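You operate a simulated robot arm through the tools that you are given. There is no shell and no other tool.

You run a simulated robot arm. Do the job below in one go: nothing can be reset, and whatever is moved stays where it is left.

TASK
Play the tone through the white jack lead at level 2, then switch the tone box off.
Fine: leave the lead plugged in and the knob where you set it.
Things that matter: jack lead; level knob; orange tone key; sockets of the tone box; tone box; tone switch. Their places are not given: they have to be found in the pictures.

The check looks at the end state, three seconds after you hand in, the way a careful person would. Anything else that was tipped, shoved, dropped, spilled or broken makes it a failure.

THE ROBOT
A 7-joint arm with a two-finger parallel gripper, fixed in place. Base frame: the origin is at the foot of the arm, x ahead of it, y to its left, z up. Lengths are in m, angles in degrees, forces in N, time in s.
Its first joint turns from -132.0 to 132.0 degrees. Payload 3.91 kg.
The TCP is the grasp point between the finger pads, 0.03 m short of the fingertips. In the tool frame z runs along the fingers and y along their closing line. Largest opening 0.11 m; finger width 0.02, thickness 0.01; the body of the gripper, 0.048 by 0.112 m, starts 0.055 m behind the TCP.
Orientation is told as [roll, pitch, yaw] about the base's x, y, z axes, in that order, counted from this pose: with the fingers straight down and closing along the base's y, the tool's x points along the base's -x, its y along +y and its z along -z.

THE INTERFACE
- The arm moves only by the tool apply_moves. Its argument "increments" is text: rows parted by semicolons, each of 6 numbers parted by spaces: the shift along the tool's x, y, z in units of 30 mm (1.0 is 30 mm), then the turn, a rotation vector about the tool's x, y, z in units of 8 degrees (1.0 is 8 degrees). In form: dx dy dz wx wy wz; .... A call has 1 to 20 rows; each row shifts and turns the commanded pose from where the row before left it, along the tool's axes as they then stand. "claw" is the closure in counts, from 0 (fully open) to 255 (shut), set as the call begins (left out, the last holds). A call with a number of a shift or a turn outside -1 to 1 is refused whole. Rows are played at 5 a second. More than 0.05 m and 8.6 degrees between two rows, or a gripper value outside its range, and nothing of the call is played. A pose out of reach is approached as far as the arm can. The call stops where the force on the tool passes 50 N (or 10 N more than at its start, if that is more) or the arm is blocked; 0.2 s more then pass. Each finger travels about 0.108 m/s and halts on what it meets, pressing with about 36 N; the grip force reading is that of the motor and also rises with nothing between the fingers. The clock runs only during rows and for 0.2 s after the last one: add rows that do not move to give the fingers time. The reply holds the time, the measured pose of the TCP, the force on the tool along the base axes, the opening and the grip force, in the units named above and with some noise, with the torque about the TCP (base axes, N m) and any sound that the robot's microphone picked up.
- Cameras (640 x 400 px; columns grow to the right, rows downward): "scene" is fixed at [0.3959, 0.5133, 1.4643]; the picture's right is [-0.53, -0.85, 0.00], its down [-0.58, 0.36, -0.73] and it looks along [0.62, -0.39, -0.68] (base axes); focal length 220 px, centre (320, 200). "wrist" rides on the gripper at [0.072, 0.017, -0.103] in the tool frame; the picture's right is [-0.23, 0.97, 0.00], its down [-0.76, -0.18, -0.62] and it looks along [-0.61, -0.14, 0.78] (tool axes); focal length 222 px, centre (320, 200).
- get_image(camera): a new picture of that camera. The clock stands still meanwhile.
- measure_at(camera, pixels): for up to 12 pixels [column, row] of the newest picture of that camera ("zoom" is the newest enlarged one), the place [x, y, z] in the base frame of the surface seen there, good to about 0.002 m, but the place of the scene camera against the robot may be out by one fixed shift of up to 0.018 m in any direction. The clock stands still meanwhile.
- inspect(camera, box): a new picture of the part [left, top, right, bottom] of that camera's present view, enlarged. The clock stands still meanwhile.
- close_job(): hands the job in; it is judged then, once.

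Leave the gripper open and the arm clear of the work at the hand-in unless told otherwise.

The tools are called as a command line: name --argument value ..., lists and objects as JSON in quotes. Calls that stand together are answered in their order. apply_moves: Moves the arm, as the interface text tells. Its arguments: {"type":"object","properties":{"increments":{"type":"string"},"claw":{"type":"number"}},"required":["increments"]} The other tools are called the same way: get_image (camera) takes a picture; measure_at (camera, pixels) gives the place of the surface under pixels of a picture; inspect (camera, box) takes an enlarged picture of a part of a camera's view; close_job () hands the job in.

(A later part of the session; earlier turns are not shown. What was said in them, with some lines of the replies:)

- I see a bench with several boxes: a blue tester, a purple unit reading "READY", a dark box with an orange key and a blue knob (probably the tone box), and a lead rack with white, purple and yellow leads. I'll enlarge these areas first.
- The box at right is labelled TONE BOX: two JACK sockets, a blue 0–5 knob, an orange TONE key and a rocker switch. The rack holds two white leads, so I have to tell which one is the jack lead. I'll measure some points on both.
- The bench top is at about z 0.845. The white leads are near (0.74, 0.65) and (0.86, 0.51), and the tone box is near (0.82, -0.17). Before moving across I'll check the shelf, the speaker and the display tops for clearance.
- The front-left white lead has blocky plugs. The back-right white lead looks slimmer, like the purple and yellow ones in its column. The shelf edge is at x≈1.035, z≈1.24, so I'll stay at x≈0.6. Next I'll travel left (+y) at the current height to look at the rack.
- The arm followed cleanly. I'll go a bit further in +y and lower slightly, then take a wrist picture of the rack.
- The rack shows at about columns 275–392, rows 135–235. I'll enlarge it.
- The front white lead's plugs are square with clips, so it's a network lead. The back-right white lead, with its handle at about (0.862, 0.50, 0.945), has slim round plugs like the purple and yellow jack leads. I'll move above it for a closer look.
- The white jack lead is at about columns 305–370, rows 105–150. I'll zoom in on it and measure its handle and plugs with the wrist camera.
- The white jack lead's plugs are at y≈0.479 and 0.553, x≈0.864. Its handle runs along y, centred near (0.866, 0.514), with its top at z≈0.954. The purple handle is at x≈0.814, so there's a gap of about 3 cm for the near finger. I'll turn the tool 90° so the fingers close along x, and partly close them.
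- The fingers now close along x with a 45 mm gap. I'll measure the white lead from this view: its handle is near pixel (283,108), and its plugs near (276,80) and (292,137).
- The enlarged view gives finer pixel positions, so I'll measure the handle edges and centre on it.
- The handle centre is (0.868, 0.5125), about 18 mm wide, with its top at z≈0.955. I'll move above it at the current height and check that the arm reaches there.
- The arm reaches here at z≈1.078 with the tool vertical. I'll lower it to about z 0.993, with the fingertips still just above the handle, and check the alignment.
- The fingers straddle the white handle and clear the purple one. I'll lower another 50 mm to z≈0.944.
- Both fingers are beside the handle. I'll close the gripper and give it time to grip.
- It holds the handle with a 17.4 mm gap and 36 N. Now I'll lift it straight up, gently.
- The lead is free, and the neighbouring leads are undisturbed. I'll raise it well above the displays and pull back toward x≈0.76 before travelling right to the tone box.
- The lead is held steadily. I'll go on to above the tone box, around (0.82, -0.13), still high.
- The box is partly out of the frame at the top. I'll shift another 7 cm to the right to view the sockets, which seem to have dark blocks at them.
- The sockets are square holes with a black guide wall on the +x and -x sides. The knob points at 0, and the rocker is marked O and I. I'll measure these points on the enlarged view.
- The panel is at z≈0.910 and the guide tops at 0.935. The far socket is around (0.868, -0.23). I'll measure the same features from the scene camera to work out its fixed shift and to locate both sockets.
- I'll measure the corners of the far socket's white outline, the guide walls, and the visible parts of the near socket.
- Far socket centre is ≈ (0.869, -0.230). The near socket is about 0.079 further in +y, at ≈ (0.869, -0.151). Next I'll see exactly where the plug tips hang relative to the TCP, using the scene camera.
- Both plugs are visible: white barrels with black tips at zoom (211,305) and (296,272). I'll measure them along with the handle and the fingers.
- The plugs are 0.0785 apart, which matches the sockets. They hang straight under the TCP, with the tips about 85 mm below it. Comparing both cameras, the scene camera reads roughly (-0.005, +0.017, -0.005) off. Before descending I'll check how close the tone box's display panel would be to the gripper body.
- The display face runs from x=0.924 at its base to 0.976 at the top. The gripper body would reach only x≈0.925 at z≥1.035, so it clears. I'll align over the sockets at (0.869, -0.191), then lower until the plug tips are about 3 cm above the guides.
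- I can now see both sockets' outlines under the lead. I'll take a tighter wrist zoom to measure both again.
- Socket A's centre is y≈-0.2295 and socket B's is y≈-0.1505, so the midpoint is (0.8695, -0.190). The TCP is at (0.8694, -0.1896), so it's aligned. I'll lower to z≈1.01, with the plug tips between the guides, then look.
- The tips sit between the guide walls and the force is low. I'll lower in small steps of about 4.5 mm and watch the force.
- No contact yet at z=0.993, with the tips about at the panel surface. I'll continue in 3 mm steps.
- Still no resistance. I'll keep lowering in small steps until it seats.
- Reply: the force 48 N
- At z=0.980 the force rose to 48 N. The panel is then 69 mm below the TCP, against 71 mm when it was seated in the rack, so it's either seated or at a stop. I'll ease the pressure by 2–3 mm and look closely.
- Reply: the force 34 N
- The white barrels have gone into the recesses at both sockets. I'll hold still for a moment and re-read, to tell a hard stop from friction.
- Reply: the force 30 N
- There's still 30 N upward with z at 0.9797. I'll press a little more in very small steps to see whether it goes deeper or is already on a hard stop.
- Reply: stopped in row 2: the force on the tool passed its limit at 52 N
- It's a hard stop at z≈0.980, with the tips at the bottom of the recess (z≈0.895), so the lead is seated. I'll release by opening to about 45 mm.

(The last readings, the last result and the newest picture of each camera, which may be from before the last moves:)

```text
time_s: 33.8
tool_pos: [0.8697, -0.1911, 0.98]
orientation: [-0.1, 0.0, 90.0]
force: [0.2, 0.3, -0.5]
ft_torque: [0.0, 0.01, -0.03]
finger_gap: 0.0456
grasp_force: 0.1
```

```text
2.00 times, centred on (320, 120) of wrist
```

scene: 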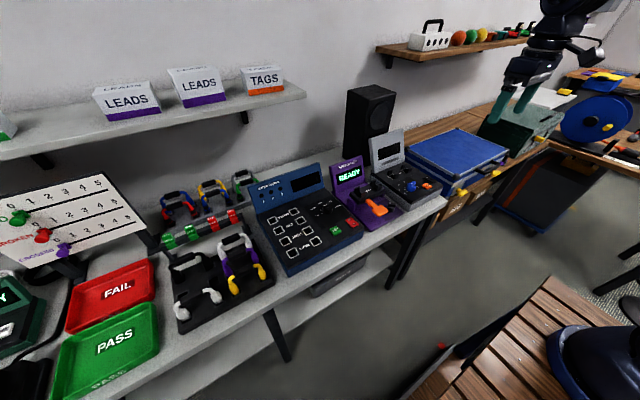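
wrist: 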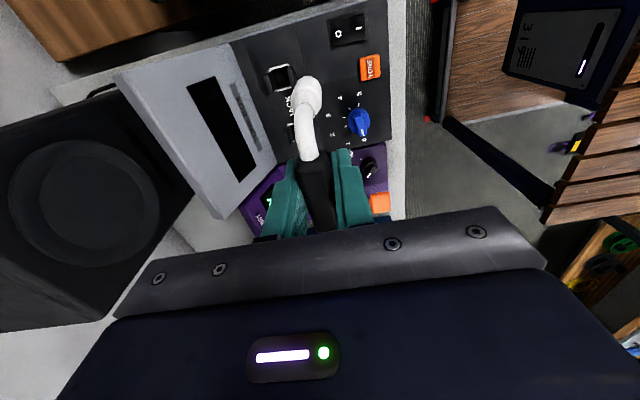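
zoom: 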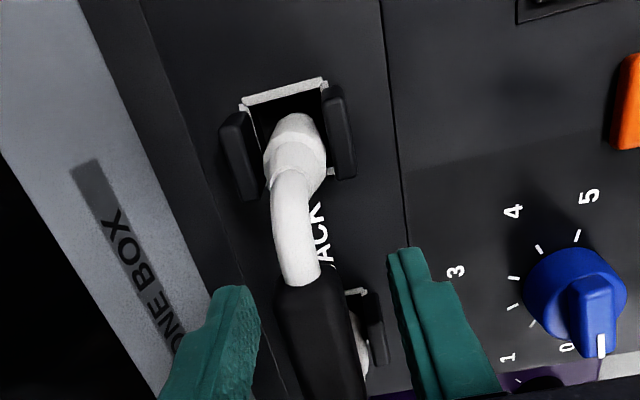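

The lead stands by itself in both sockets. I'll lift straight up and look again.

apply_moves --increments "0 0 -0.3 0 0 0; 0 0 -0.6 0 0 0; 0 0 -0.9 0 0 0; 0 0 -0.9 0 0 0; 0 0 -0.9 0 0 0; 0 0 -0.9 0 0 0; 0 0 -0.9 0 0 0; 0 0 0 0 0 0"

get_image --camera "wrist"

inspect --camera "scene" --box '[370, 130, 450, 210]'

```text
time_s: 35.5
tool_pos: [0.8679, -0.1917, 1.1424]
orientation: [-0.1, 0.0, 90.0]
force: [0.6, -0.2, -0.5]
ft_torque: [0.0, 0.04, 0.02]
finger_gap: 0.0451
grasp_force: 0.0
```

```text
taken
```

wrist: 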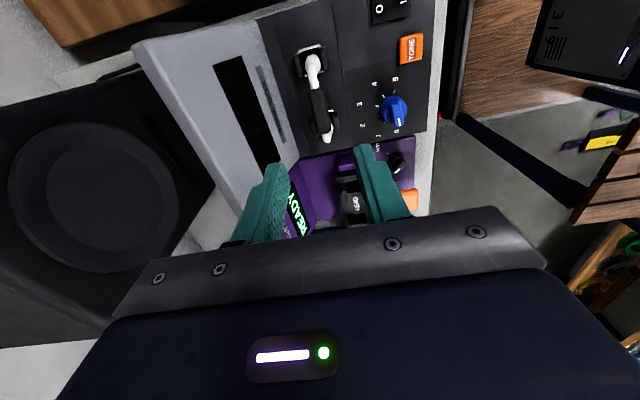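

```text
5.00 times, centred on (410, 170) of scene
```

zoom: 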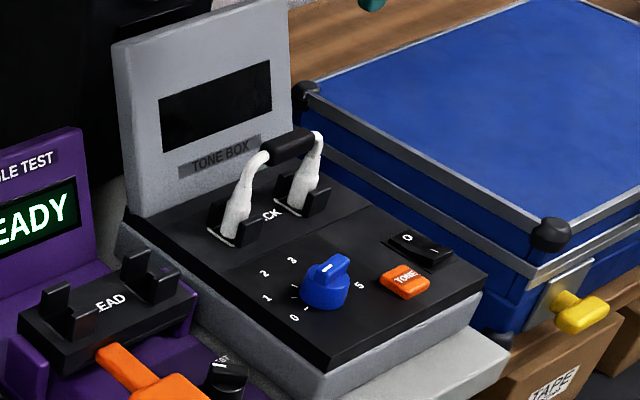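

The lead is in both sockets and upright. Now I'll zoom on the knob, key and rocker from this clear view.

inspect --camera "wrist" --box '[340, 70, 440, 145]'

measure_at --camera "zoom" --pixels '[[355, 120], [320, 200], [385, 320], [272, 330], [195, 295], [185, 185], [265, 80], [375, 50], [300, 155], [230, 170], [215, 230], [285, 270]]'

```text
5.33 times, centred on (390, 108) of wrist
```

zoom: 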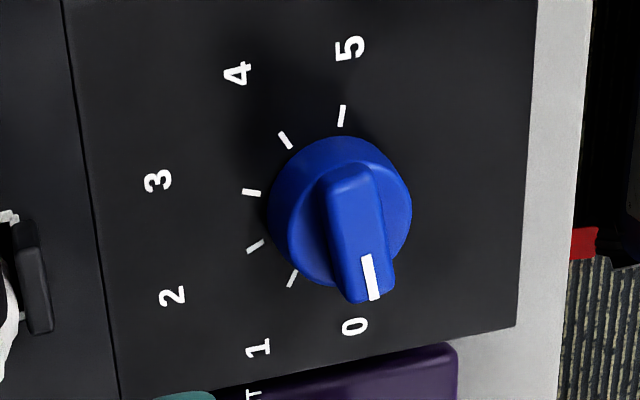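

```text
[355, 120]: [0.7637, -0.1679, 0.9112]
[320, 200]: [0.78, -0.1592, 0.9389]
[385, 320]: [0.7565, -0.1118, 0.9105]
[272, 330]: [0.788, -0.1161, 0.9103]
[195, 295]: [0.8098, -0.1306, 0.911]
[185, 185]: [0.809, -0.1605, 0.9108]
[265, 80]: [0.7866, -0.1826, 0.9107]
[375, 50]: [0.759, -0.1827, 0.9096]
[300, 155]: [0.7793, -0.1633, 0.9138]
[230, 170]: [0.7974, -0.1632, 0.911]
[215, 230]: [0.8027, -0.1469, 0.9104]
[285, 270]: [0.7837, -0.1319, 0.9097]
```

I'll measure the tick marks at zoom (342,115), (285,140), (251,192), (255,246) and (292,279), plus the knob ridge, to get the dial's geometry.

measure_at --camera "zoom" --pixels '[[342, 115], [285, 140], [251, 192], [255, 246], [292, 279], [349, 178], [358, 230], [372, 285], [367, 260], [343, 175], [395, 200], [290, 200]]'

inspect --camera "wrist" --box '[360, 0, 440, 70]'

```text
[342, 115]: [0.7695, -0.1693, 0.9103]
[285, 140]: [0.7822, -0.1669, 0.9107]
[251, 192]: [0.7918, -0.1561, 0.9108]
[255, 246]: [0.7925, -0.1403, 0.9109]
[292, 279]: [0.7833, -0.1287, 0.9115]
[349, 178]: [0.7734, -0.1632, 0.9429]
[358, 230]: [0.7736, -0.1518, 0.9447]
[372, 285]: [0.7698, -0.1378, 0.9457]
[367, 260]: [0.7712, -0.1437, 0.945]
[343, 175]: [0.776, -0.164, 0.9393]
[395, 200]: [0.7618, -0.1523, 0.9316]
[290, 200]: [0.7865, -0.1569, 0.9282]
```

```text
5.71 times, centred on (400, 35) of wrist
```

zoom: 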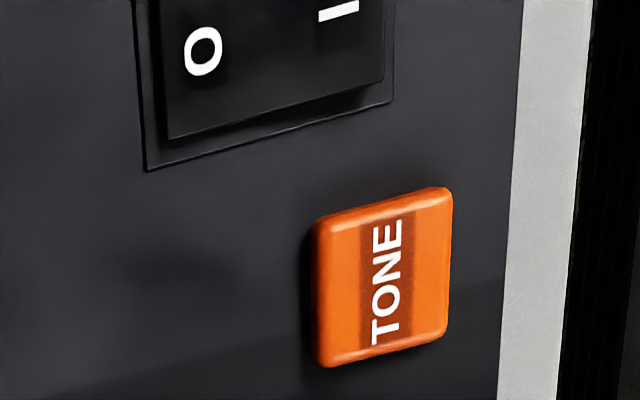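

The dial centre is about (0.773, -0.148) with 40° steps. The ticks lie at roughly 99° below +x for 5, and at −63° for 4, −23° for 3, +21° for 2, +61° for 1. The pointer is at about +99°, which is 0, so level 2 needs an 80° clockwise turn. I'll move above the knob and align the fingers to its ridge (yaw ≈ 99°).

apply_moves --increments "-0.47 0.8 0 0 0 0; -0.47 0.8 0 0 0 0; -0.47 0.8 0 0 0 0; 0 0.8 0 0 0 0; 0 0 0.9 0 0 0; 0 0 0.9 0 0 0; 0 0 0.9 0 0 -0.55; 0 0 0 0 0 -0.55; 0 0 0 0 0 0"

inspect --camera "wrist" --box '[240, 60, 400, 220]'

```text
time_s: 37.5
tool_pos: [0.7728, -0.1491, 1.06]
orientation: [0.0, 0.0, 98.8]
force: [-0.2, 0.8, 0.5]
ft_torque: [-0.01, -0.02, -0.03]
finger_gap: 0.0454
grasp_force: 0.0
```

```text
2.50 times, centred on (320, 140) of wrist
```

zoom: 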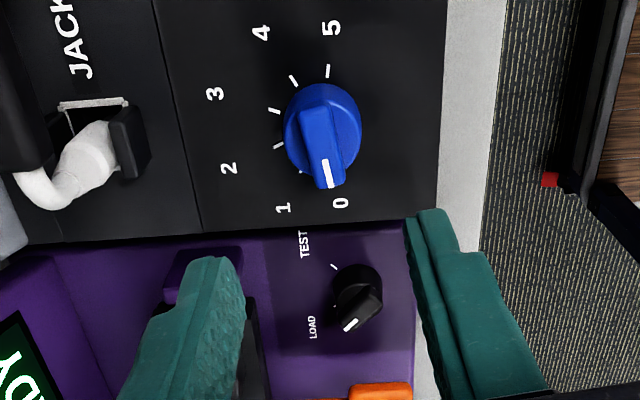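

The knob sits between the finger lines. I'll measure the ridge and disc surfaces from here to set the grip height.

measure_at --camera "zoom" --pixels '[[315, 115], [320, 140], [328, 180], [308, 140], [335, 140], [350, 135], [295, 140], [340, 110], [325, 90], [296, 160], [352, 158]]'

```text
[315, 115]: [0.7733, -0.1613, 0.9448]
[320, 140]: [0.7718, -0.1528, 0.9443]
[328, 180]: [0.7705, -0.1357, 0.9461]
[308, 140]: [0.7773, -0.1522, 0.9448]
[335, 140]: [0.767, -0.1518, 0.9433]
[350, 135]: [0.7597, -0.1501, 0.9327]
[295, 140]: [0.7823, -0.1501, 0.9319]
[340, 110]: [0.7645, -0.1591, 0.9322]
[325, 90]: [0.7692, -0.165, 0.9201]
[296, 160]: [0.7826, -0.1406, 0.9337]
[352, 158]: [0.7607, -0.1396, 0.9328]
```

The ridge top is at z≈0.945 and the disc at 0.9325; the ridge is about 12 mm wide and centred at (0.772, -0.149). I'll lower to TCP z≈0.966, which puts the fingertips at 0.936, beside the ridge and just above the disc.

apply_moves --increments "0 0 0.8 0 0 0; 0 0 0.8 0 0 0; 0 0 0.8 0 0 0; 0 0 0.5 0 0 0; 0 0 0.23 0 0 0; 0 0 0 0 0 0"

inspect --camera "wrist" --box '[220, 60, 420, 220]'

inspect --camera "scene" --box '[370, 130, 450, 210]'

```text
time_s: 39.0
tool_pos: [0.7737, -0.1482, 0.9648]
orientation: [-0.2, -0.1, 98.7]
force: [0.7, 0.8, -0.4]
ft_torque: [0.02, 0.02, 0.02]
finger_gap: 0.0453
grasp_force: 0.1
```

```text
2.50 times, centred on (320, 140) of wrist
```

zoom: 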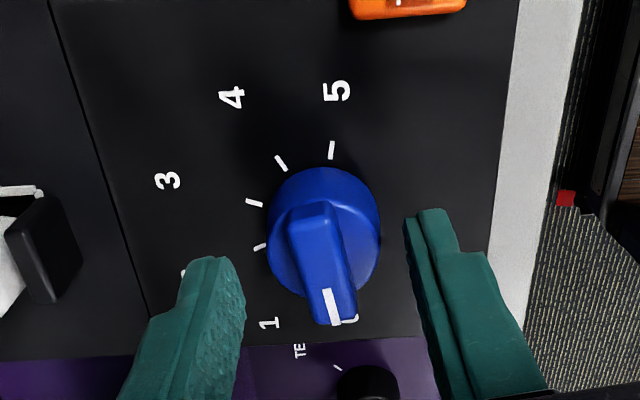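

```text
5.00 times, centred on (410, 170) of scene
```

zoom: 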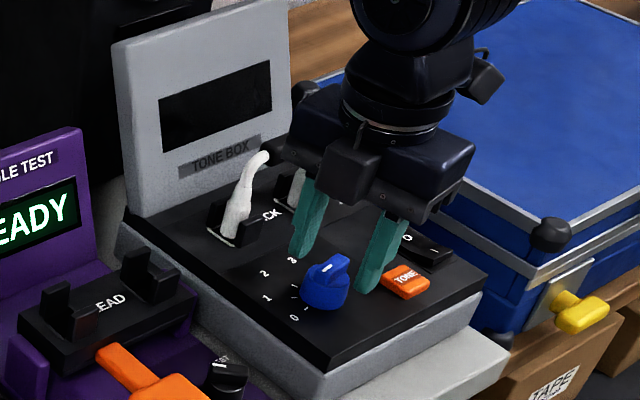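

The fingers are either side of the ridge. I'll close on it.

apply_moves --increments "0 0 0 0 0 0; 0 0 0 0 0 0; 0 0 0 0 0 0; 0 0 0 0 0 0" --claw 255

inspect --camera "wrist" --box '[220, 60, 420, 220]'

```text
time_s: 40.0
tool_pos: [0.7732, -0.1491, 0.9655]
orientation: [-0.1, 0.0, 98.9]
force: [-13.4, 1.5, -3.4]
ft_torque: [-0.08, 0.39, 0.03]
finger_gap: 0.0131
grasp_force: 45.2
```

```text
2.50 times, centred on (320, 140) of wrist
```

zoom: 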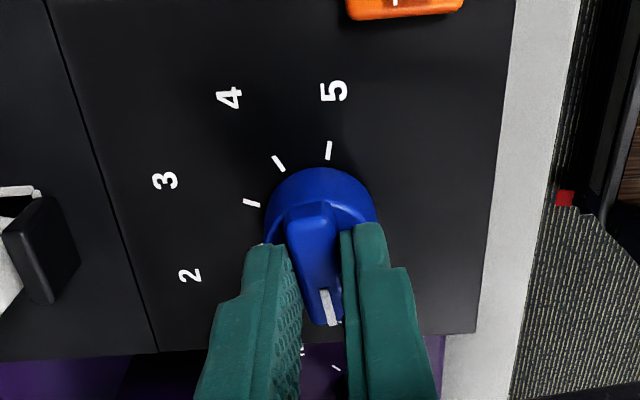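

It grips the ridge with a 13 mm gap, but there's a 13 N side force toward -x. I'll shift about 1.2 mm that way to centre on the knob.

apply_moves --increments "0 0.04 0 0 0 0; 0 0 0 0 0 0"

```text
time_s: 40.5
tool_pos: [0.7725, -0.1486, 0.9665]
orientation: [-0.2, 0.0, 98.7]
force: [-1.7, 6.0, -8.4]
ft_torque: [0.41, 0.04, 0.01]
finger_gap: 0.0126
grasp_force: 44.6
```

It's centred now. I'll turn clockwise, 5 rows of 8° first (40°), then check.

apply_moves --increments "0 0 0 0 0 0.6; 0 0 0 0 0 0.6; 0 0 0 0 0 0.6; 0 0 0 0 0 0.6; 0 0 0 0 0 0.6; 0 0 0 0 0 0.6; 0 0 0 0 0 0.6; 0 0 0 0 0 0.6; 0 0 0 0 0 0"

inspect --camera "wrist" --box '[220, 60, 420, 220]'

inspect --camera "scene" --box '[370, 130, 450, 210]'

```text
time_s: 42.5
tool_pos: [0.7713, -0.1484, 0.9656]
orientation: [-0.1, -0.1, 60.4]
force: [-26.7, 10.3, 3.0]
ft_torque: [0.4, 0.71, 0.02]
finger_gap: 0.0131
grasp_force: 45.2
```

```text
2.50 times, centred on (320, 140) of wrist
```

zoom: 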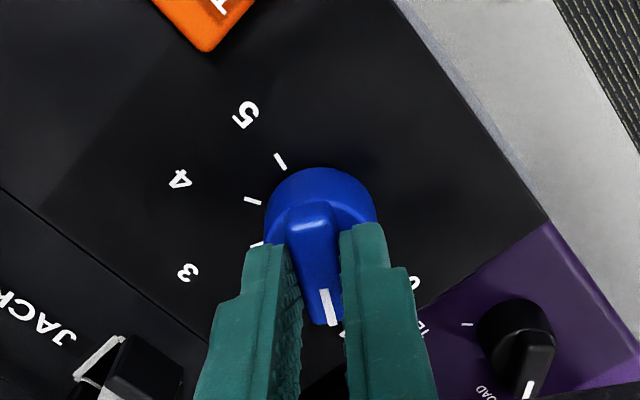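

```text
5.00 times, centred on (410, 170) of scene
```

zoom: 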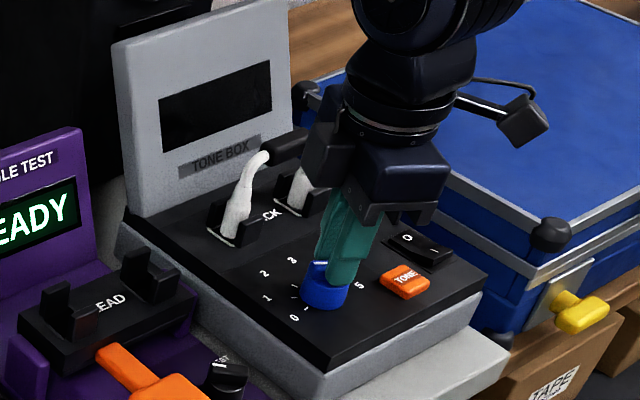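

The pointer follows the fingers. The side force grew to about 28 N along the closing line, so I'll recentre by about 2.4 mm before turning on.

apply_moves --increments "0 0.08 0 0 0 0; 0 0 0 0 0 0"

```text
time_s: 43.1
tool_pos: [0.7716, -0.1479, 0.9663]
orientation: [-0.2, -0.1, 60.4]
force: [0.0, -1.4, -9.9]
ft_torque: [-0.61, 0.34, -0.01]
finger_gap: 0.013
grasp_force: 44.3
```

Recentred. I'll turn another 40° to yaw ≈ 20°, the direction of the 2 tick.

apply_moves --increments "0 0 0 0 0 0.63; 0 0 0 0 0 0.63; 0 0 0 0 0 0.63; 0 0 0 0 0 0.63; 0 0 0 0 0 0.63; 0 0 0 0 0 0.63; 0 0 0 0 0 0.63; 0 0 0 0 0 0.64; 0 0 0 0 0 0"

inspect --camera "wrist" --box '[220, 60, 420, 220]'

inspect --camera "scene" --box '[370, 130, 450, 210]'

```text
time_s: 45.1
tool_pos: [0.7711, -0.1473, 0.9659]
orientation: [0.0, -0.2, 19.9]
force: [17.4, -21.2, -12.0]
ft_torque: [-0.57, -0.46, -0.05]
finger_gap: 0.013
grasp_force: 45.0
```

```text
2.50 times, centred on (320, 140) of wrist
```

zoom: 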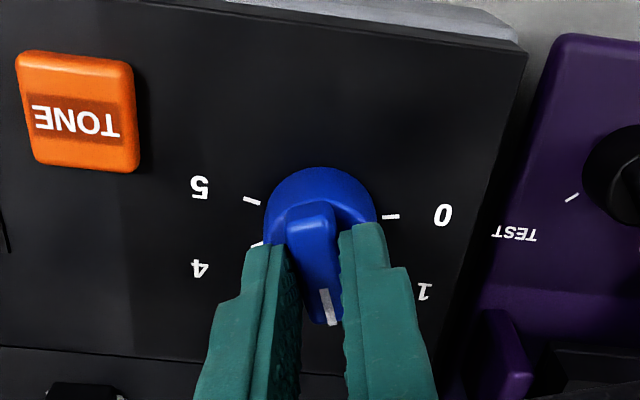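

```text
5.00 times, centred on (410, 170) of scene
```

zoom: 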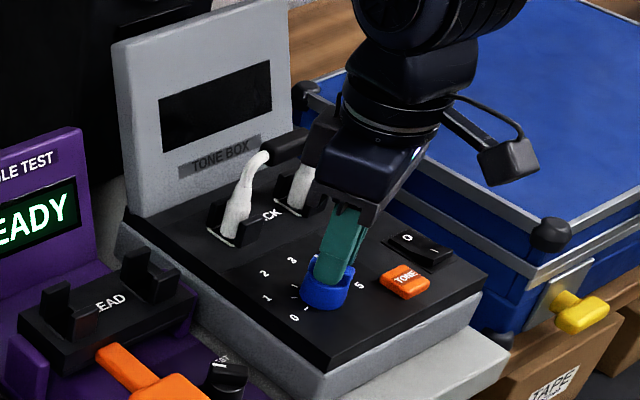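

The pointer is near 2. I'll recentre to take out the side load, then open the fingers and check the pointer.

apply_moves --increments "-0.03 -0.08 0 0 0 0; 0 0 0 0 0 0"

apply_moves --increments "0 0 0 0 0 0; 0 0 0 0 0 0; 0 0 0 0 0 0" --claw 150

apply_moves --increments "0 0 -0.4 0 0 0; 0 0 -0.8 0 0 0; 0 0 -0.9 0 0 0; 0 0 -0.9 0 0 0; 0 0 -0.5 0 0 0; 0 0 0 0 0 0"

inspect --camera "wrist" --box '[240, 60, 400, 220]'

```text
time_s: 45.8
tool_pos: [0.7705, -0.1489, 0.9654]
orientation: [0.0, 0.0, 20.0]
force: [-11.4, -6.2, -2.6]
ft_torque: [0.02, -0.05, 0.01]
finger_gap: 0.0131
grasp_force: 45.4
```

```text
time_s: 46.5
tool_pos: [0.7724, -0.1478, 0.966]
orientation: [0.0, -0.1, 20.1]
force: [0.0, -0.3, 0.0]
ft_torque: [-0.01, 0.02, 0.02]
finger_gap: 0.0454
grasp_force: 0.1
```

```text
time_s: 48.0
tool_pos: [0.773, -0.1503, 1.0721]
orientation: [-0.1, -0.1, 20.0]
force: [-0.5, 0.0, 0.3]
ft_torque: [-0.01, 0.06, -0.03]
finger_gap: 0.0451
grasp_force: 0.0
```

```text
2.50 times, centred on (320, 140) of wrist
```

zoom: 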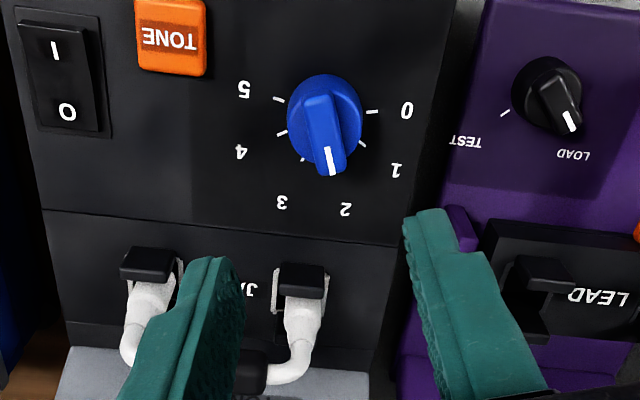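

The white mark now points toward the "2". I'll measure the ridge ends to check the angle.

measure_at --camera "zoom" --pixels '[[316, 102], [332, 170], [331, 152], [345, 210], [281, 202], [396, 170], [282, 133], [362, 143], [374, 111], [279, 100]]'

inspect --camera "wrist" --box '[290, 80, 350, 150]'

```text
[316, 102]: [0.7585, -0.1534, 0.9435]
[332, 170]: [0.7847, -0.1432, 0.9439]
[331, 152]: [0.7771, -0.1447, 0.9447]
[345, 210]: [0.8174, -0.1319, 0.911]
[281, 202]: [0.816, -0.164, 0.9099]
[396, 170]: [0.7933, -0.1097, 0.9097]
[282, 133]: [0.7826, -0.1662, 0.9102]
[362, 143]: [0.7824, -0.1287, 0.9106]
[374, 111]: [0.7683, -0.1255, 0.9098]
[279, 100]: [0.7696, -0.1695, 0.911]
```

```text
5.71 times, centred on (320, 115) of wrist
```

zoom: 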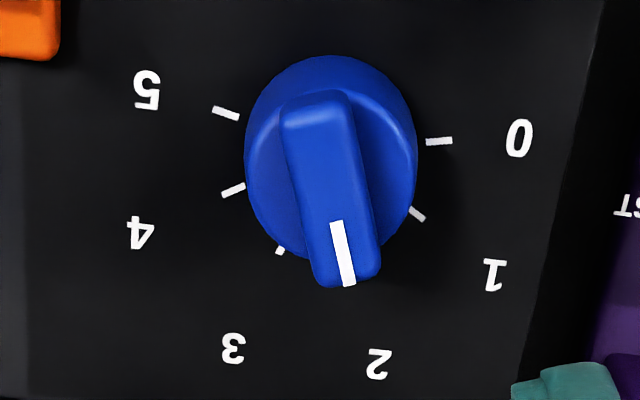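

The ridge lies at 21° and the "2" mark at about 20°, so the knob is set to 2. Now the rocker: I'll enlarge and measure it together with the key.

inspect --camera "wrist" --box '[235, 55, 335, 120]'

```text
6.15 times, centred on (285, 88) of wrist
```

zoom: 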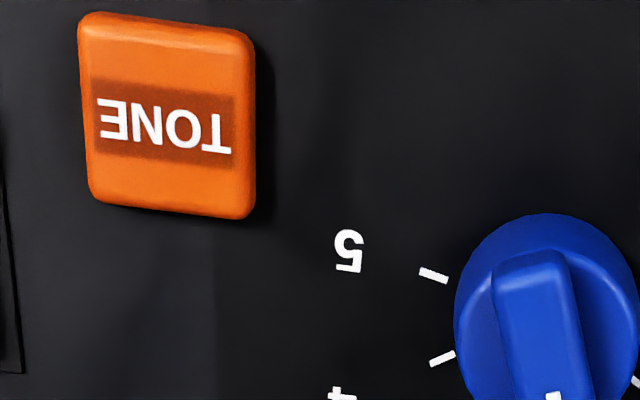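

I'll turn the tool back to yaw 0 and move over beside the rocker for a clear look at it.

apply_moves --increments "0 0 0 0 0 0.9; 0 0 0 0 0 0.9; 0 0 0 0 0 0.7; 0.1 -0.8 0 0 0 0; 0.1 -0.8 0 0 0 0; 0.1 -0.8 0 0 0 0; 0 -0.8 0 0 0 0; 0 0 0 0 0 0" --claw 255

get_image --camera "wrist"

inspect --camera "wrist" --box '[260, 70, 380, 170]'

```text
time_s: 49.8
tool_pos: [0.7628, -0.245, 1.0708]
orientation: [0.0, -0.3, 0.0]
force: [0.7, 0.4, -0.9]
ft_torque: [-0.01, -0.02, 0.02]
finger_gap: 0.0
grasp_force: 36.2
```

```text
taken
```

wrist: 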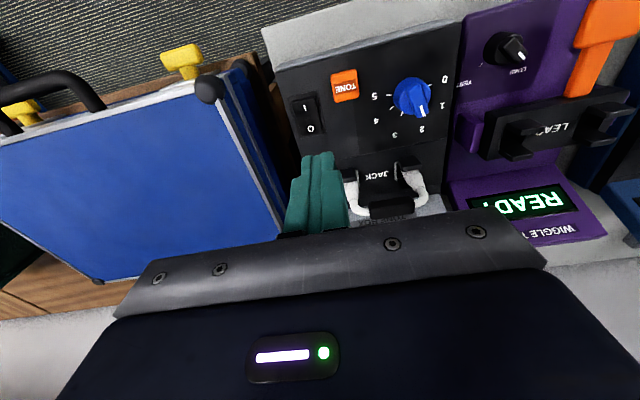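

```text
4.00 times, centred on (320, 120) of wrist
```

zoom: 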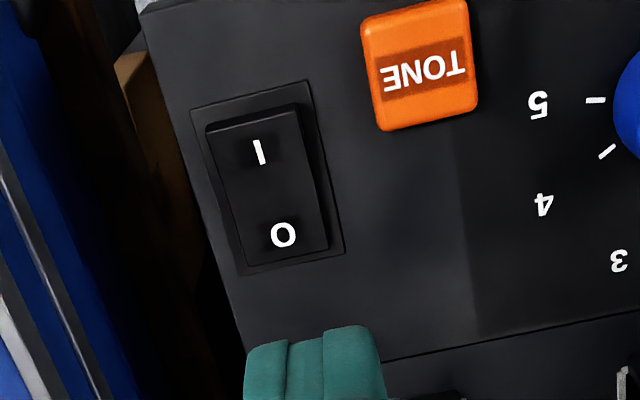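

Now the rocker is clear: "I" is at the robot-near end and appears raised, so the box is off, and "O" is at the far end. I'll measure the rocker and key corners.

measure_at --camera "zoom" --pixels '[[212, 135], [293, 115], [259, 152], [283, 235], [247, 255], [322, 243], [270, 193], [420, 65], [370, 30], [462, 12], [472, 100], [386, 122]]'

```text
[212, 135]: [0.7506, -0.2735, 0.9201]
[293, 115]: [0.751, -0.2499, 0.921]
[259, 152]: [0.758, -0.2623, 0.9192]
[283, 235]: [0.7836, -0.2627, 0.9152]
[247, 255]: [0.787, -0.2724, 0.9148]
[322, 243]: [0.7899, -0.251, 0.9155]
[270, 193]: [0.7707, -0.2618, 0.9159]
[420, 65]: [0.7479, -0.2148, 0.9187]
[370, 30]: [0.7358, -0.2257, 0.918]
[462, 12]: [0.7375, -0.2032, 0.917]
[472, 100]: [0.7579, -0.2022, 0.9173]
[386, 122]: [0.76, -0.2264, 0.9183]
```

The rocker spans x 0.750–0.790 with its pivot near 0.770 and y≈-0.262; its I end is at z≈0.921. The key is centred at (0.748, -0.2145), top 0.918. I'll bring the closed fingertips over the I end at (0.755, -0.262), stopping just above it.

apply_moves --increments "0.13 -0.28 0 0 0 0; 0.13 -0.29 0 0 0 0; 0 0 0.9 0 0 0; 0 0 0.9 0 0 0; 0 0 0.9 0 0 0; 0 0 0.6 0 0 0; 0 0 0.3 0 0 0; 0 0 0 0 0 0"

inspect --camera "wrist" --box '[240, 80, 400, 220]'

inspect --camera "scene" --box '[380, 140, 450, 200]'

```text
time_s: 51.5
tool_pos: [0.7561, -0.2631, 0.9637]
orientation: [0.1, -0.2, 0.0]
force: [-0.2, -0.1, -0.6]
ft_torque: [-0.01, -0.05, 0.0]
finger_gap: 0.0
grasp_force: 36.0
```

```text
2.86 times, centred on (320, 150) of wrist
```

zoom: 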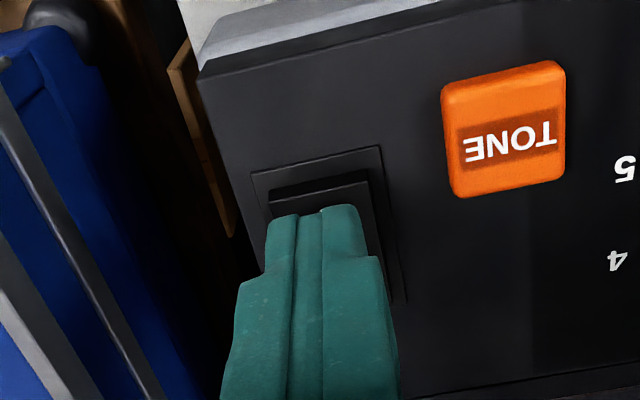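

```text
6.67 times, centred on (415, 170) of scene
```

zoom: 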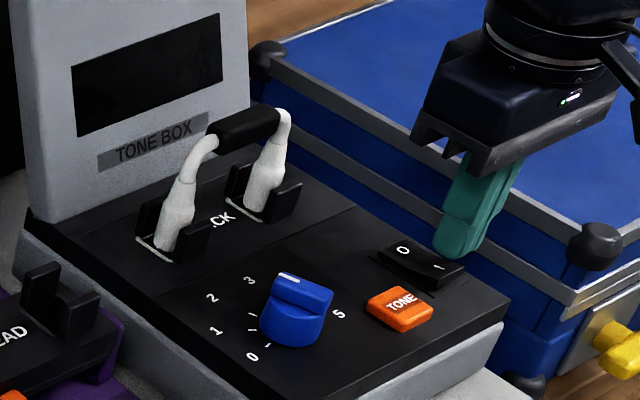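

The fingertips are right over the I end. I'll press down in small steps, watching force and sound.

apply_moves --increments "0.05 0 0.3 0 0 0; 0 0 0.1 0 0 0; 0 0 0.1 0 0 0; 0 0 0 0 0 0"

```text
time_s: 52.5
tool_pos: [0.753, -0.2628, 0.9473]
orientation: [0.0, -0.3, 0.0]
force: [0.5, -0.2, 0.5]
ft_torque: [0.02, 0.0, -0.03]
finger_gap: 0.0
grasp_force: 35.8
```

Almost no force yet at tip z≈0.917. I'll continue with 2 mm steps.

apply_moves --increments "0 0 0.07 0 0 0; 0 0 0.07 0 0 0; 0 0 0 0 0 0"

inspect --camera "scene" --box '[380, 140, 450, 200]'

```text
time_s: 53.3
tool_pos: [0.754, -0.2623, 0.9465]
orientation: [-0.1, -0.3, 0.0]
force: [-11.3, 3.6, 18.6]
ft_torque: [0.11, 0.17, 0.14]
finger_gap: 0.0
grasp_force: 36.4
stopped in row 3: the force on the tool passed its limit at 52 N (the readings are from after the stop); the commanded pose is now the measured one
```

```text
6.67 times, centred on (415, 170) of scene
```

zoom: 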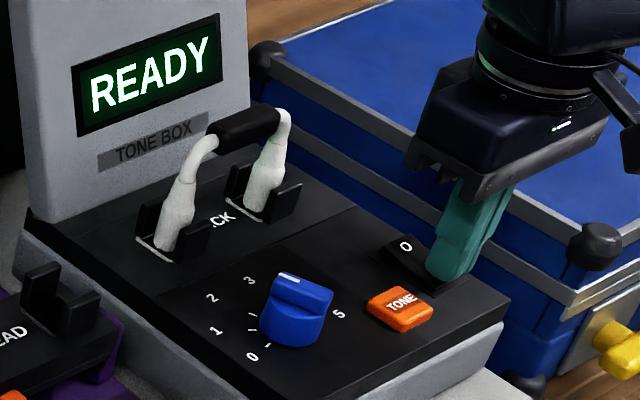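

The rocker tipped to I and the display reads READY. I'll raise the fingers and move them over the orange TONE key at (0.748, -0.2145).

apply_moves --increments "0 0 -0.5 0 0 0; 0 0 -0.8 0 0 0; 0.1 0.8 0 0 0 0; 0.1 0.8 0 0 0 0; 0 0 0 0 0 0"

inspect --camera "wrist" --box '[240, 80, 400, 220]'

inspect --camera "scene" --box '[370, 110, 450, 200]'

```text
time_s: 54.5
tool_pos: [0.7484, -0.2155, 0.9853]
orientation: [-0.2, -0.3, 0.0]
force: [-0.6, -0.2, 0.3]
ft_torque: [0.02, -0.01, 0.02]
finger_gap: 0.0001
grasp_force: 36.3
```

```text
2.86 times, centred on (320, 150) of wrist
```

zoom: 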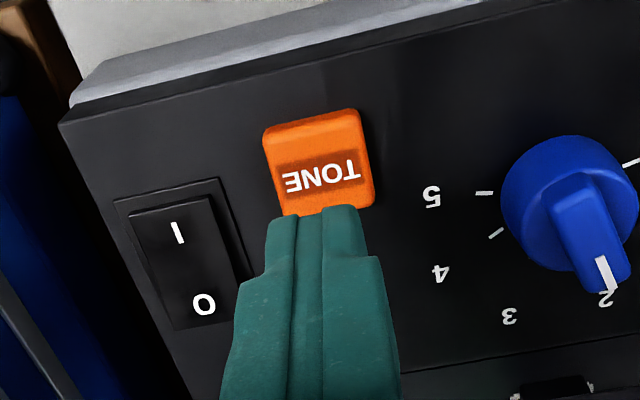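

```text
4.44 times, centred on (410, 155) of scene
```

zoom: 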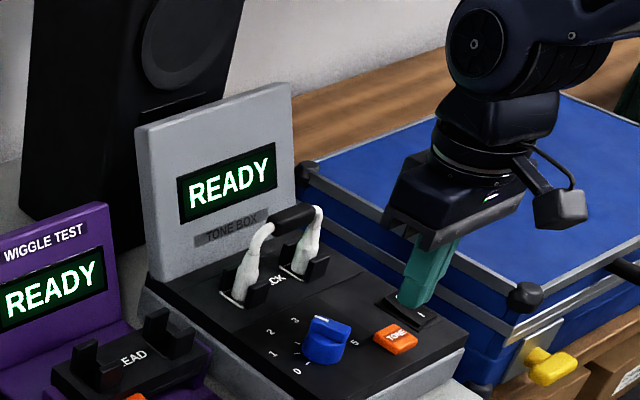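

READY is still shown, and the fingertips are above the TONE key. I'll lower to just above it, then press in small steps and listen.

apply_moves --increments "0 0 0.5 0 0 0; 0 0 0.4 0 0 0; 0 0 0.25 0 0 0; 0 0 0.07 0 0 0; 0 0 0.07 0 0 0; 0 0 0 0 0 0"

inspect --camera "scene" --box '[370, 110, 450, 200]'

```text
time_s: 55.9
tool_pos: [0.7479, -0.2147, 0.9464]
orientation: [0.0, -0.3, 0.1]
force: [0.3, -1.7, 2.9]
ft_torque: [-0.05, 0.04, 0.0]
finger_gap: 0.0
grasp_force: 35.8
heard: click
```

```text
4.44 times, centred on (410, 155) of scene
```

zoom: 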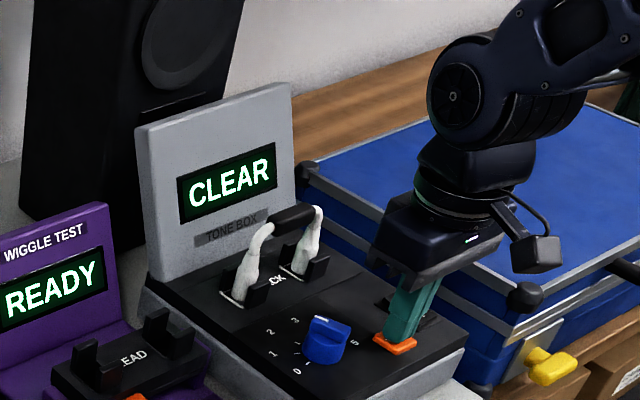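

I heard a click and the display now reads CLEAR. I'll hold the key for about two seconds and listen for the tone.

apply_moves --increments "0 0 0 0 0 0; 0 0 0 0 0 0; 0 0 0 0 0 0; 0 0 0 0 0 0; 0 0 0 0 0 0; 0 0 0 0 0 0; 0 0 0 0 0 0; 0 0 0 0 0 0; 0 0 0 0 0 0; 0 0 0 0 0 0"

inspect --camera "scene" --box '[370, 110, 450, 200]'

```text
time_s: 58.1
tool_pos: [0.7483, -0.2144, 0.9469]
orientation: [-0.1, -0.4, 0.0]
force: [0.3, -0.3, 2.7]
ft_torque: [0.01, 0.03, -0.01]
finger_gap: 0.0
grasp_force: 35.5
```

```text
4.44 times, centred on (410, 155) of scene
```

zoom: 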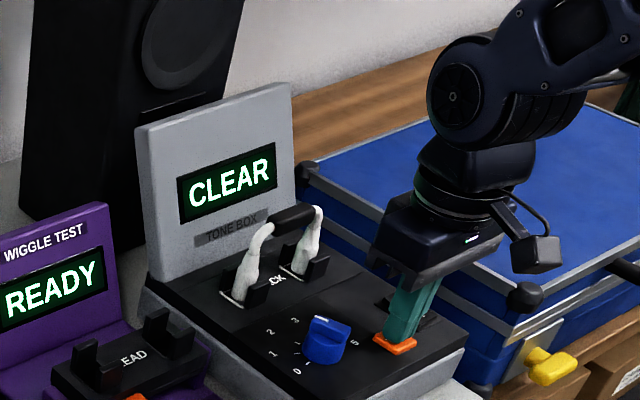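

It still reads CLEAR with only 2.7 N on the key. I'll press slightly further to be sure the key is fully down.

apply_moves --increments "0 0 0.05 0 0 0; 0 0 0.05 0 0 0; 0 0 0 0 0 0; 0 0 0 0 0 0"

inspect --camera "scene" --box '[370, 110, 450, 200]'

```text
time_s: 59.1
tool_pos: [0.7474, -0.216, 0.9441]
orientation: [0.0, -0.4, 0.0]
force: [6.1, -5.2, 11.5]
ft_torque: [-0.15, -0.18, 0.02]
finger_gap: 0.0
grasp_force: 36.1
```

```text
4.44 times, centred on (410, 155) of scene
```

zoom: 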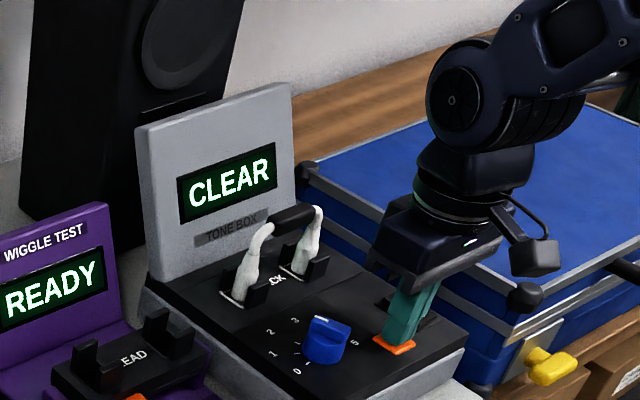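

The key is fully down, and CLEAR is the result for this lead. I'll release the key and listen again.

apply_moves --increments "0 0 -0.3 0 0 0; 0 0 -0.6 0 0 0; 0 0 -0.8 0 0 0; 0 0 0 0 0 0; 0 0 0 0 0 0; 0 0 0 0 0 0"

inspect --camera "scene" --box '[370, 110, 450, 200]'

inspect --camera "wrist" --box '[240, 60, 440, 220]'

```text
time_s: 60.5
tool_pos: [0.7476, -0.215, 0.9929]
orientation: [-0.1, -0.3, 0.0]
force: [0.7, -0.3, -0.2]
ft_torque: [-0.02, 0.0, 0.01]
finger_gap: 0.0
grasp_force: 36.3
```

```text
4.44 times, centred on (410, 155) of scene
```

zoom: 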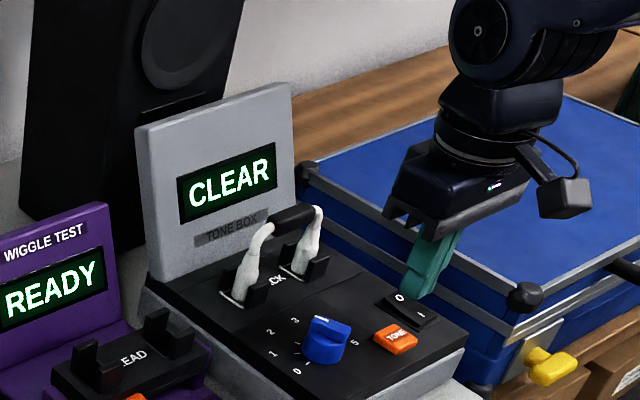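

```text
2.50 times, centred on (340, 140) of wrist
```

zoom: 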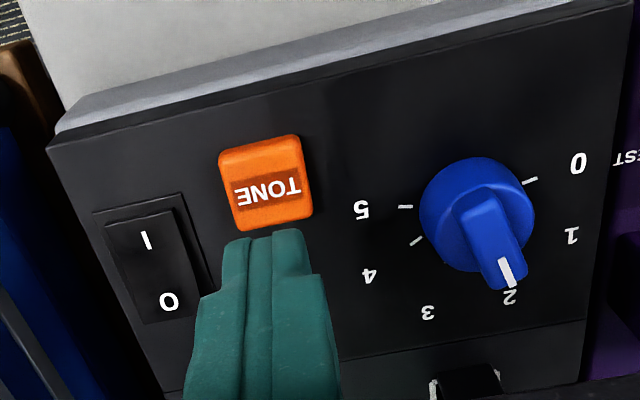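

CLEAR stays latched after release, the knob points at 2, and the key came back up. Now I'll move over the O end of the rocker at (0.785, -0.262) to switch off.

apply_moves --increments "-0.4 -0.52 0 0 0 0; -0.4 -0.52 0 0 0 0; -0.42 -0.53 0 0 0 0; 0 0 0.5 0 0 0; 0 0 0.4 0 0 0; 0 0 0 0 0 0"

inspect --camera "wrist" --box '[240, 60, 440, 220]'

inspect --camera "scene" --box '[380, 140, 450, 200]'

```text
time_s: 61.9
tool_pos: [0.7845, -0.261, 0.9685]
orientation: [-0.1, -0.2, 0.0]
force: [0.2, -0.5, -0.3]
ft_torque: [-0.02, 0.01, 0.01]
finger_gap: 0.0
grasp_force: 35.7
```

```text
2.50 times, centred on (340, 140) of wrist
```

zoom: 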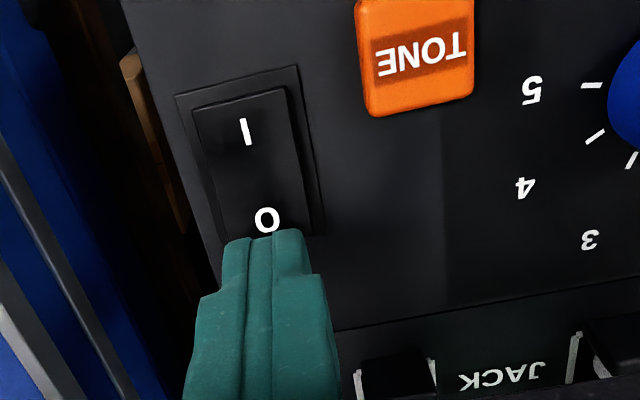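

```text
6.67 times, centred on (415, 170) of scene
```

zoom: 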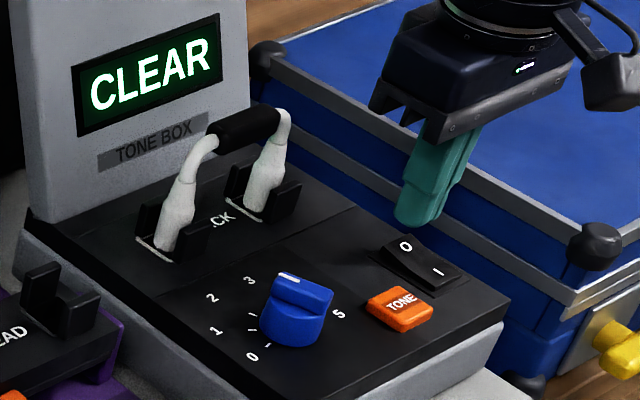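

The tip is over the O end, which is now raised. I'll press down in small steps.

apply_moves --increments "0 0 0.4 0 0 0; 0 0 0.1 0 0 0; 0 0 0.1 0 0 0; 0 0 0.1 0 0 0; 0 0 0 0 0 0"

inspect --camera "scene" --box '[380, 140, 450, 200]'

```text
time_s: 63.1
tool_pos: [0.7839, -0.2617, 0.9484]
orientation: [-0.1, -0.4, 0.0]
force: [-0.5, -1.3, 10.2]
ft_torque: [0.0, 0.13, 0.07]
finger_gap: 0.0
grasp_force: 35.4
```

```text
6.67 times, centred on (415, 170) of scene
```

zoom: 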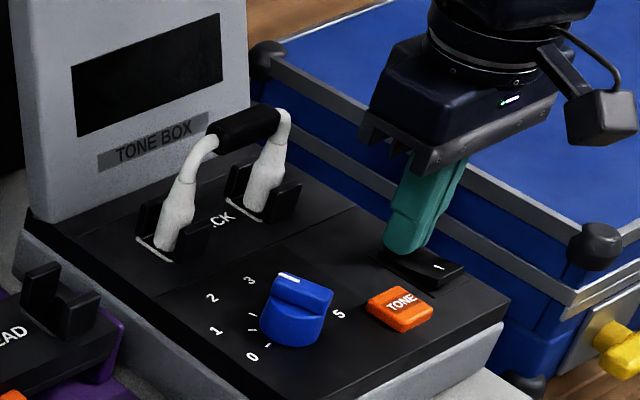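

The display went dark, and the I end is up. I'll press just a bit more to seat the rocker, then lift away.

apply_moves --increments "0 0 0.05 0 0 0; 0 0 0 0 0 0"

apply_moves --increments "0 0 -0.3 0 0 0; 0 0 -0.8 0 0 0; 0 0 -0.9 0 0 0; 0 0 -0.9 0 0 0; 0 0 -0.9 0 0 0; 0 0 -0.9 0 0 0; 0 0 -0.9 0 0 0; 0.5 0 -0.5 0 0 0; 0.8 0 0 0 0 0; 0.8 0 0 0 0 0; 0 0 0 0 0 0"

apply_moves --increments "0 0 0 0 0 0; 0 0 0 0 0 0; 0 0 0 0 0 0; 0 0 0 0 0 0" --claw 0

get_image --camera "scene"

get_image --camera "wrist"

inspect --camera "scene" --box '[370, 130, 450, 210]'

```text
time_s: 63.7
tool_pos: [0.786, -0.2604, 0.9487]
orientation: [-0.2, -0.5, 0.0]
force: [-3.9, 2.5, 44.4]
ft_torque: [0.03, 0.51, -0.05]
finger_gap: 0.0
grasp_force: 36.0
```

```text
time_s: 66.1
tool_pos: [0.7214, -0.2627, 1.1269]
orientation: [-0.1, -0.2, 0.1]
force: [0.4, 0.2, -0.7]
ft_torque: [-0.02, 0.0, 0.01]
finger_gap: 0.0001
grasp_force: 36.3
```

```text
time_s: 67.1
tool_pos: [0.7205, -0.2628, 1.1283]
orientation: [-0.1, -0.3, 0.0]
force: [-0.5, 0.2, 0.0]
ft_torque: [0.03, 0.01, 0.0]
finger_gap: 0.1098
grasp_force: 0.1
```

```text
taken
```

scene: 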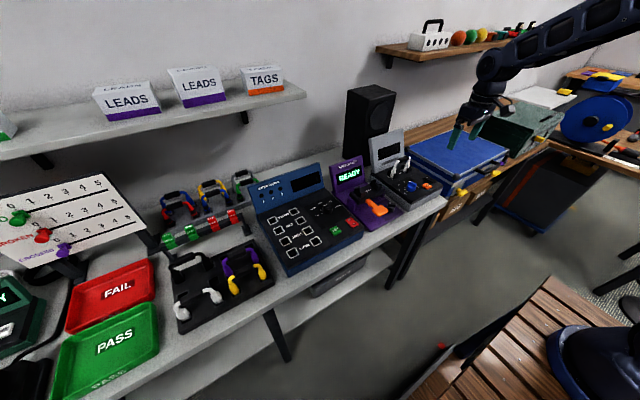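

```text
taken
```

wrist: 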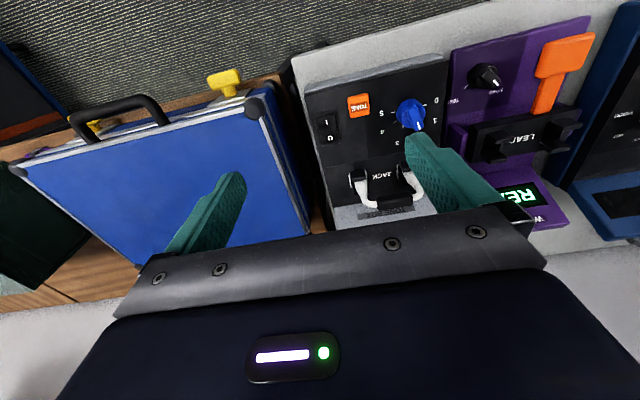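

```text
5.00 times, centred on (410, 170) of scene
```

zoom: 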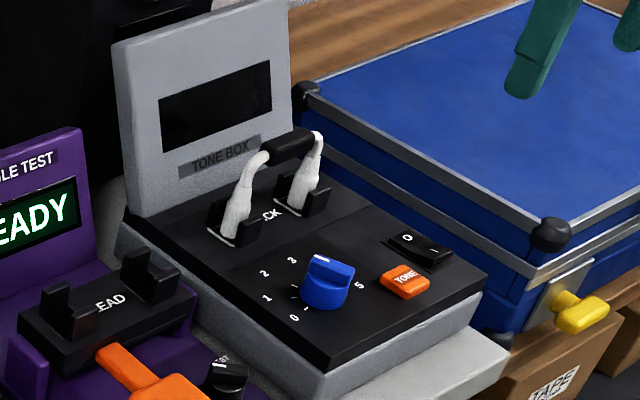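

The tone box is dark (off), the lead is in both JACK sockets, and the knob points to 2. The rack and the other boxes look unchanged. I'll raise the open gripper a little further away and zoom once more on the knob and rocker.

apply_moves --increments "0.6 0 -0.8 0 0 0; 0.6 0 -0.8 0 0 0; 0.6 0 -0.8 0 0 0; 0 0 -0.8 0 0 0; 0 0 0 0 0 0"

inspect --camera "wrist" --box '[290, 80, 470, 220]'

inspect --camera "scene" --box '[150, 160, 330, 340]'

```text
time_s: 68.3
tool_pos: [0.667, -0.2613, 1.2253]
orientation: [-0.1, -0.3, 0.1]
force: [-0.5, 0.2, 0.2]
ft_torque: [0.04, -0.01, -0.02]
finger_gap: 0.11
grasp_force: 0.0
```

```text
2.86 times, centred on (380, 150) of wrist
```

zoom: 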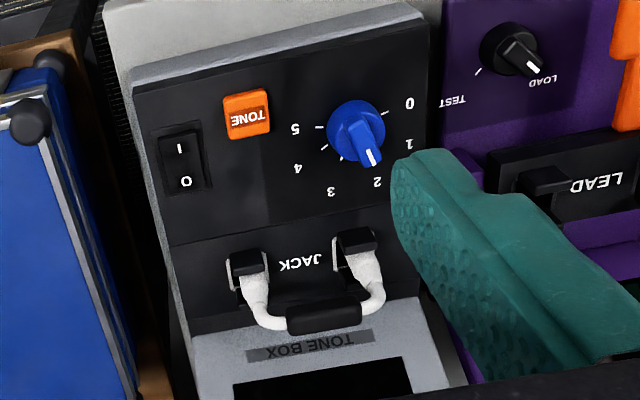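

```text
2.22 times, centred on (240, 250) of scene
```

zoom: 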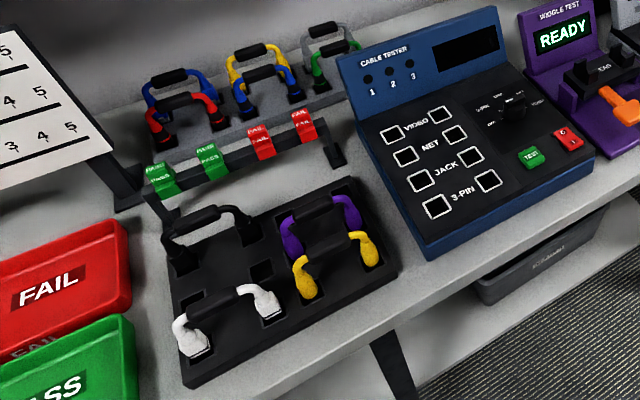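

Everything checks out in these last pictures:
- **Lead:** the white jack lead is in both JACK sockets.
- **Level and tone:** the knob is at 2. The tone was played, and the display showed CLEAR.
- **Power:** the rocker is on O and the display is dark.
- **Surroundings:** nothing else was disturbed. The gripper is open and clear of the work.

I'm handing in the job now.

close_job

```text
The job is handed in.
```

I plugged the white jack lead into the tone box, set the level to 2, pressed the tone key, switched the box off, and handed the job in.

- **Lead:** There were two white leads on the rack. I took the one with slim round plugs, because the other has square clip plugs like a network lead. It is still in both JACK sockets.
- **Tone:** The display changed from READY to CLEAR when I pressed the key. The microphone reported only a click, not a tone, so I took CLEAR as the sign that it played.
- **Level:** The knob is still at 2; its pointer measured within about 2° of the mark.
- **Power:** The switch is on O and the display is dark.

The other leads and boxes looked undisturbed in the last pictures. The gripper is open and clear of the bench.
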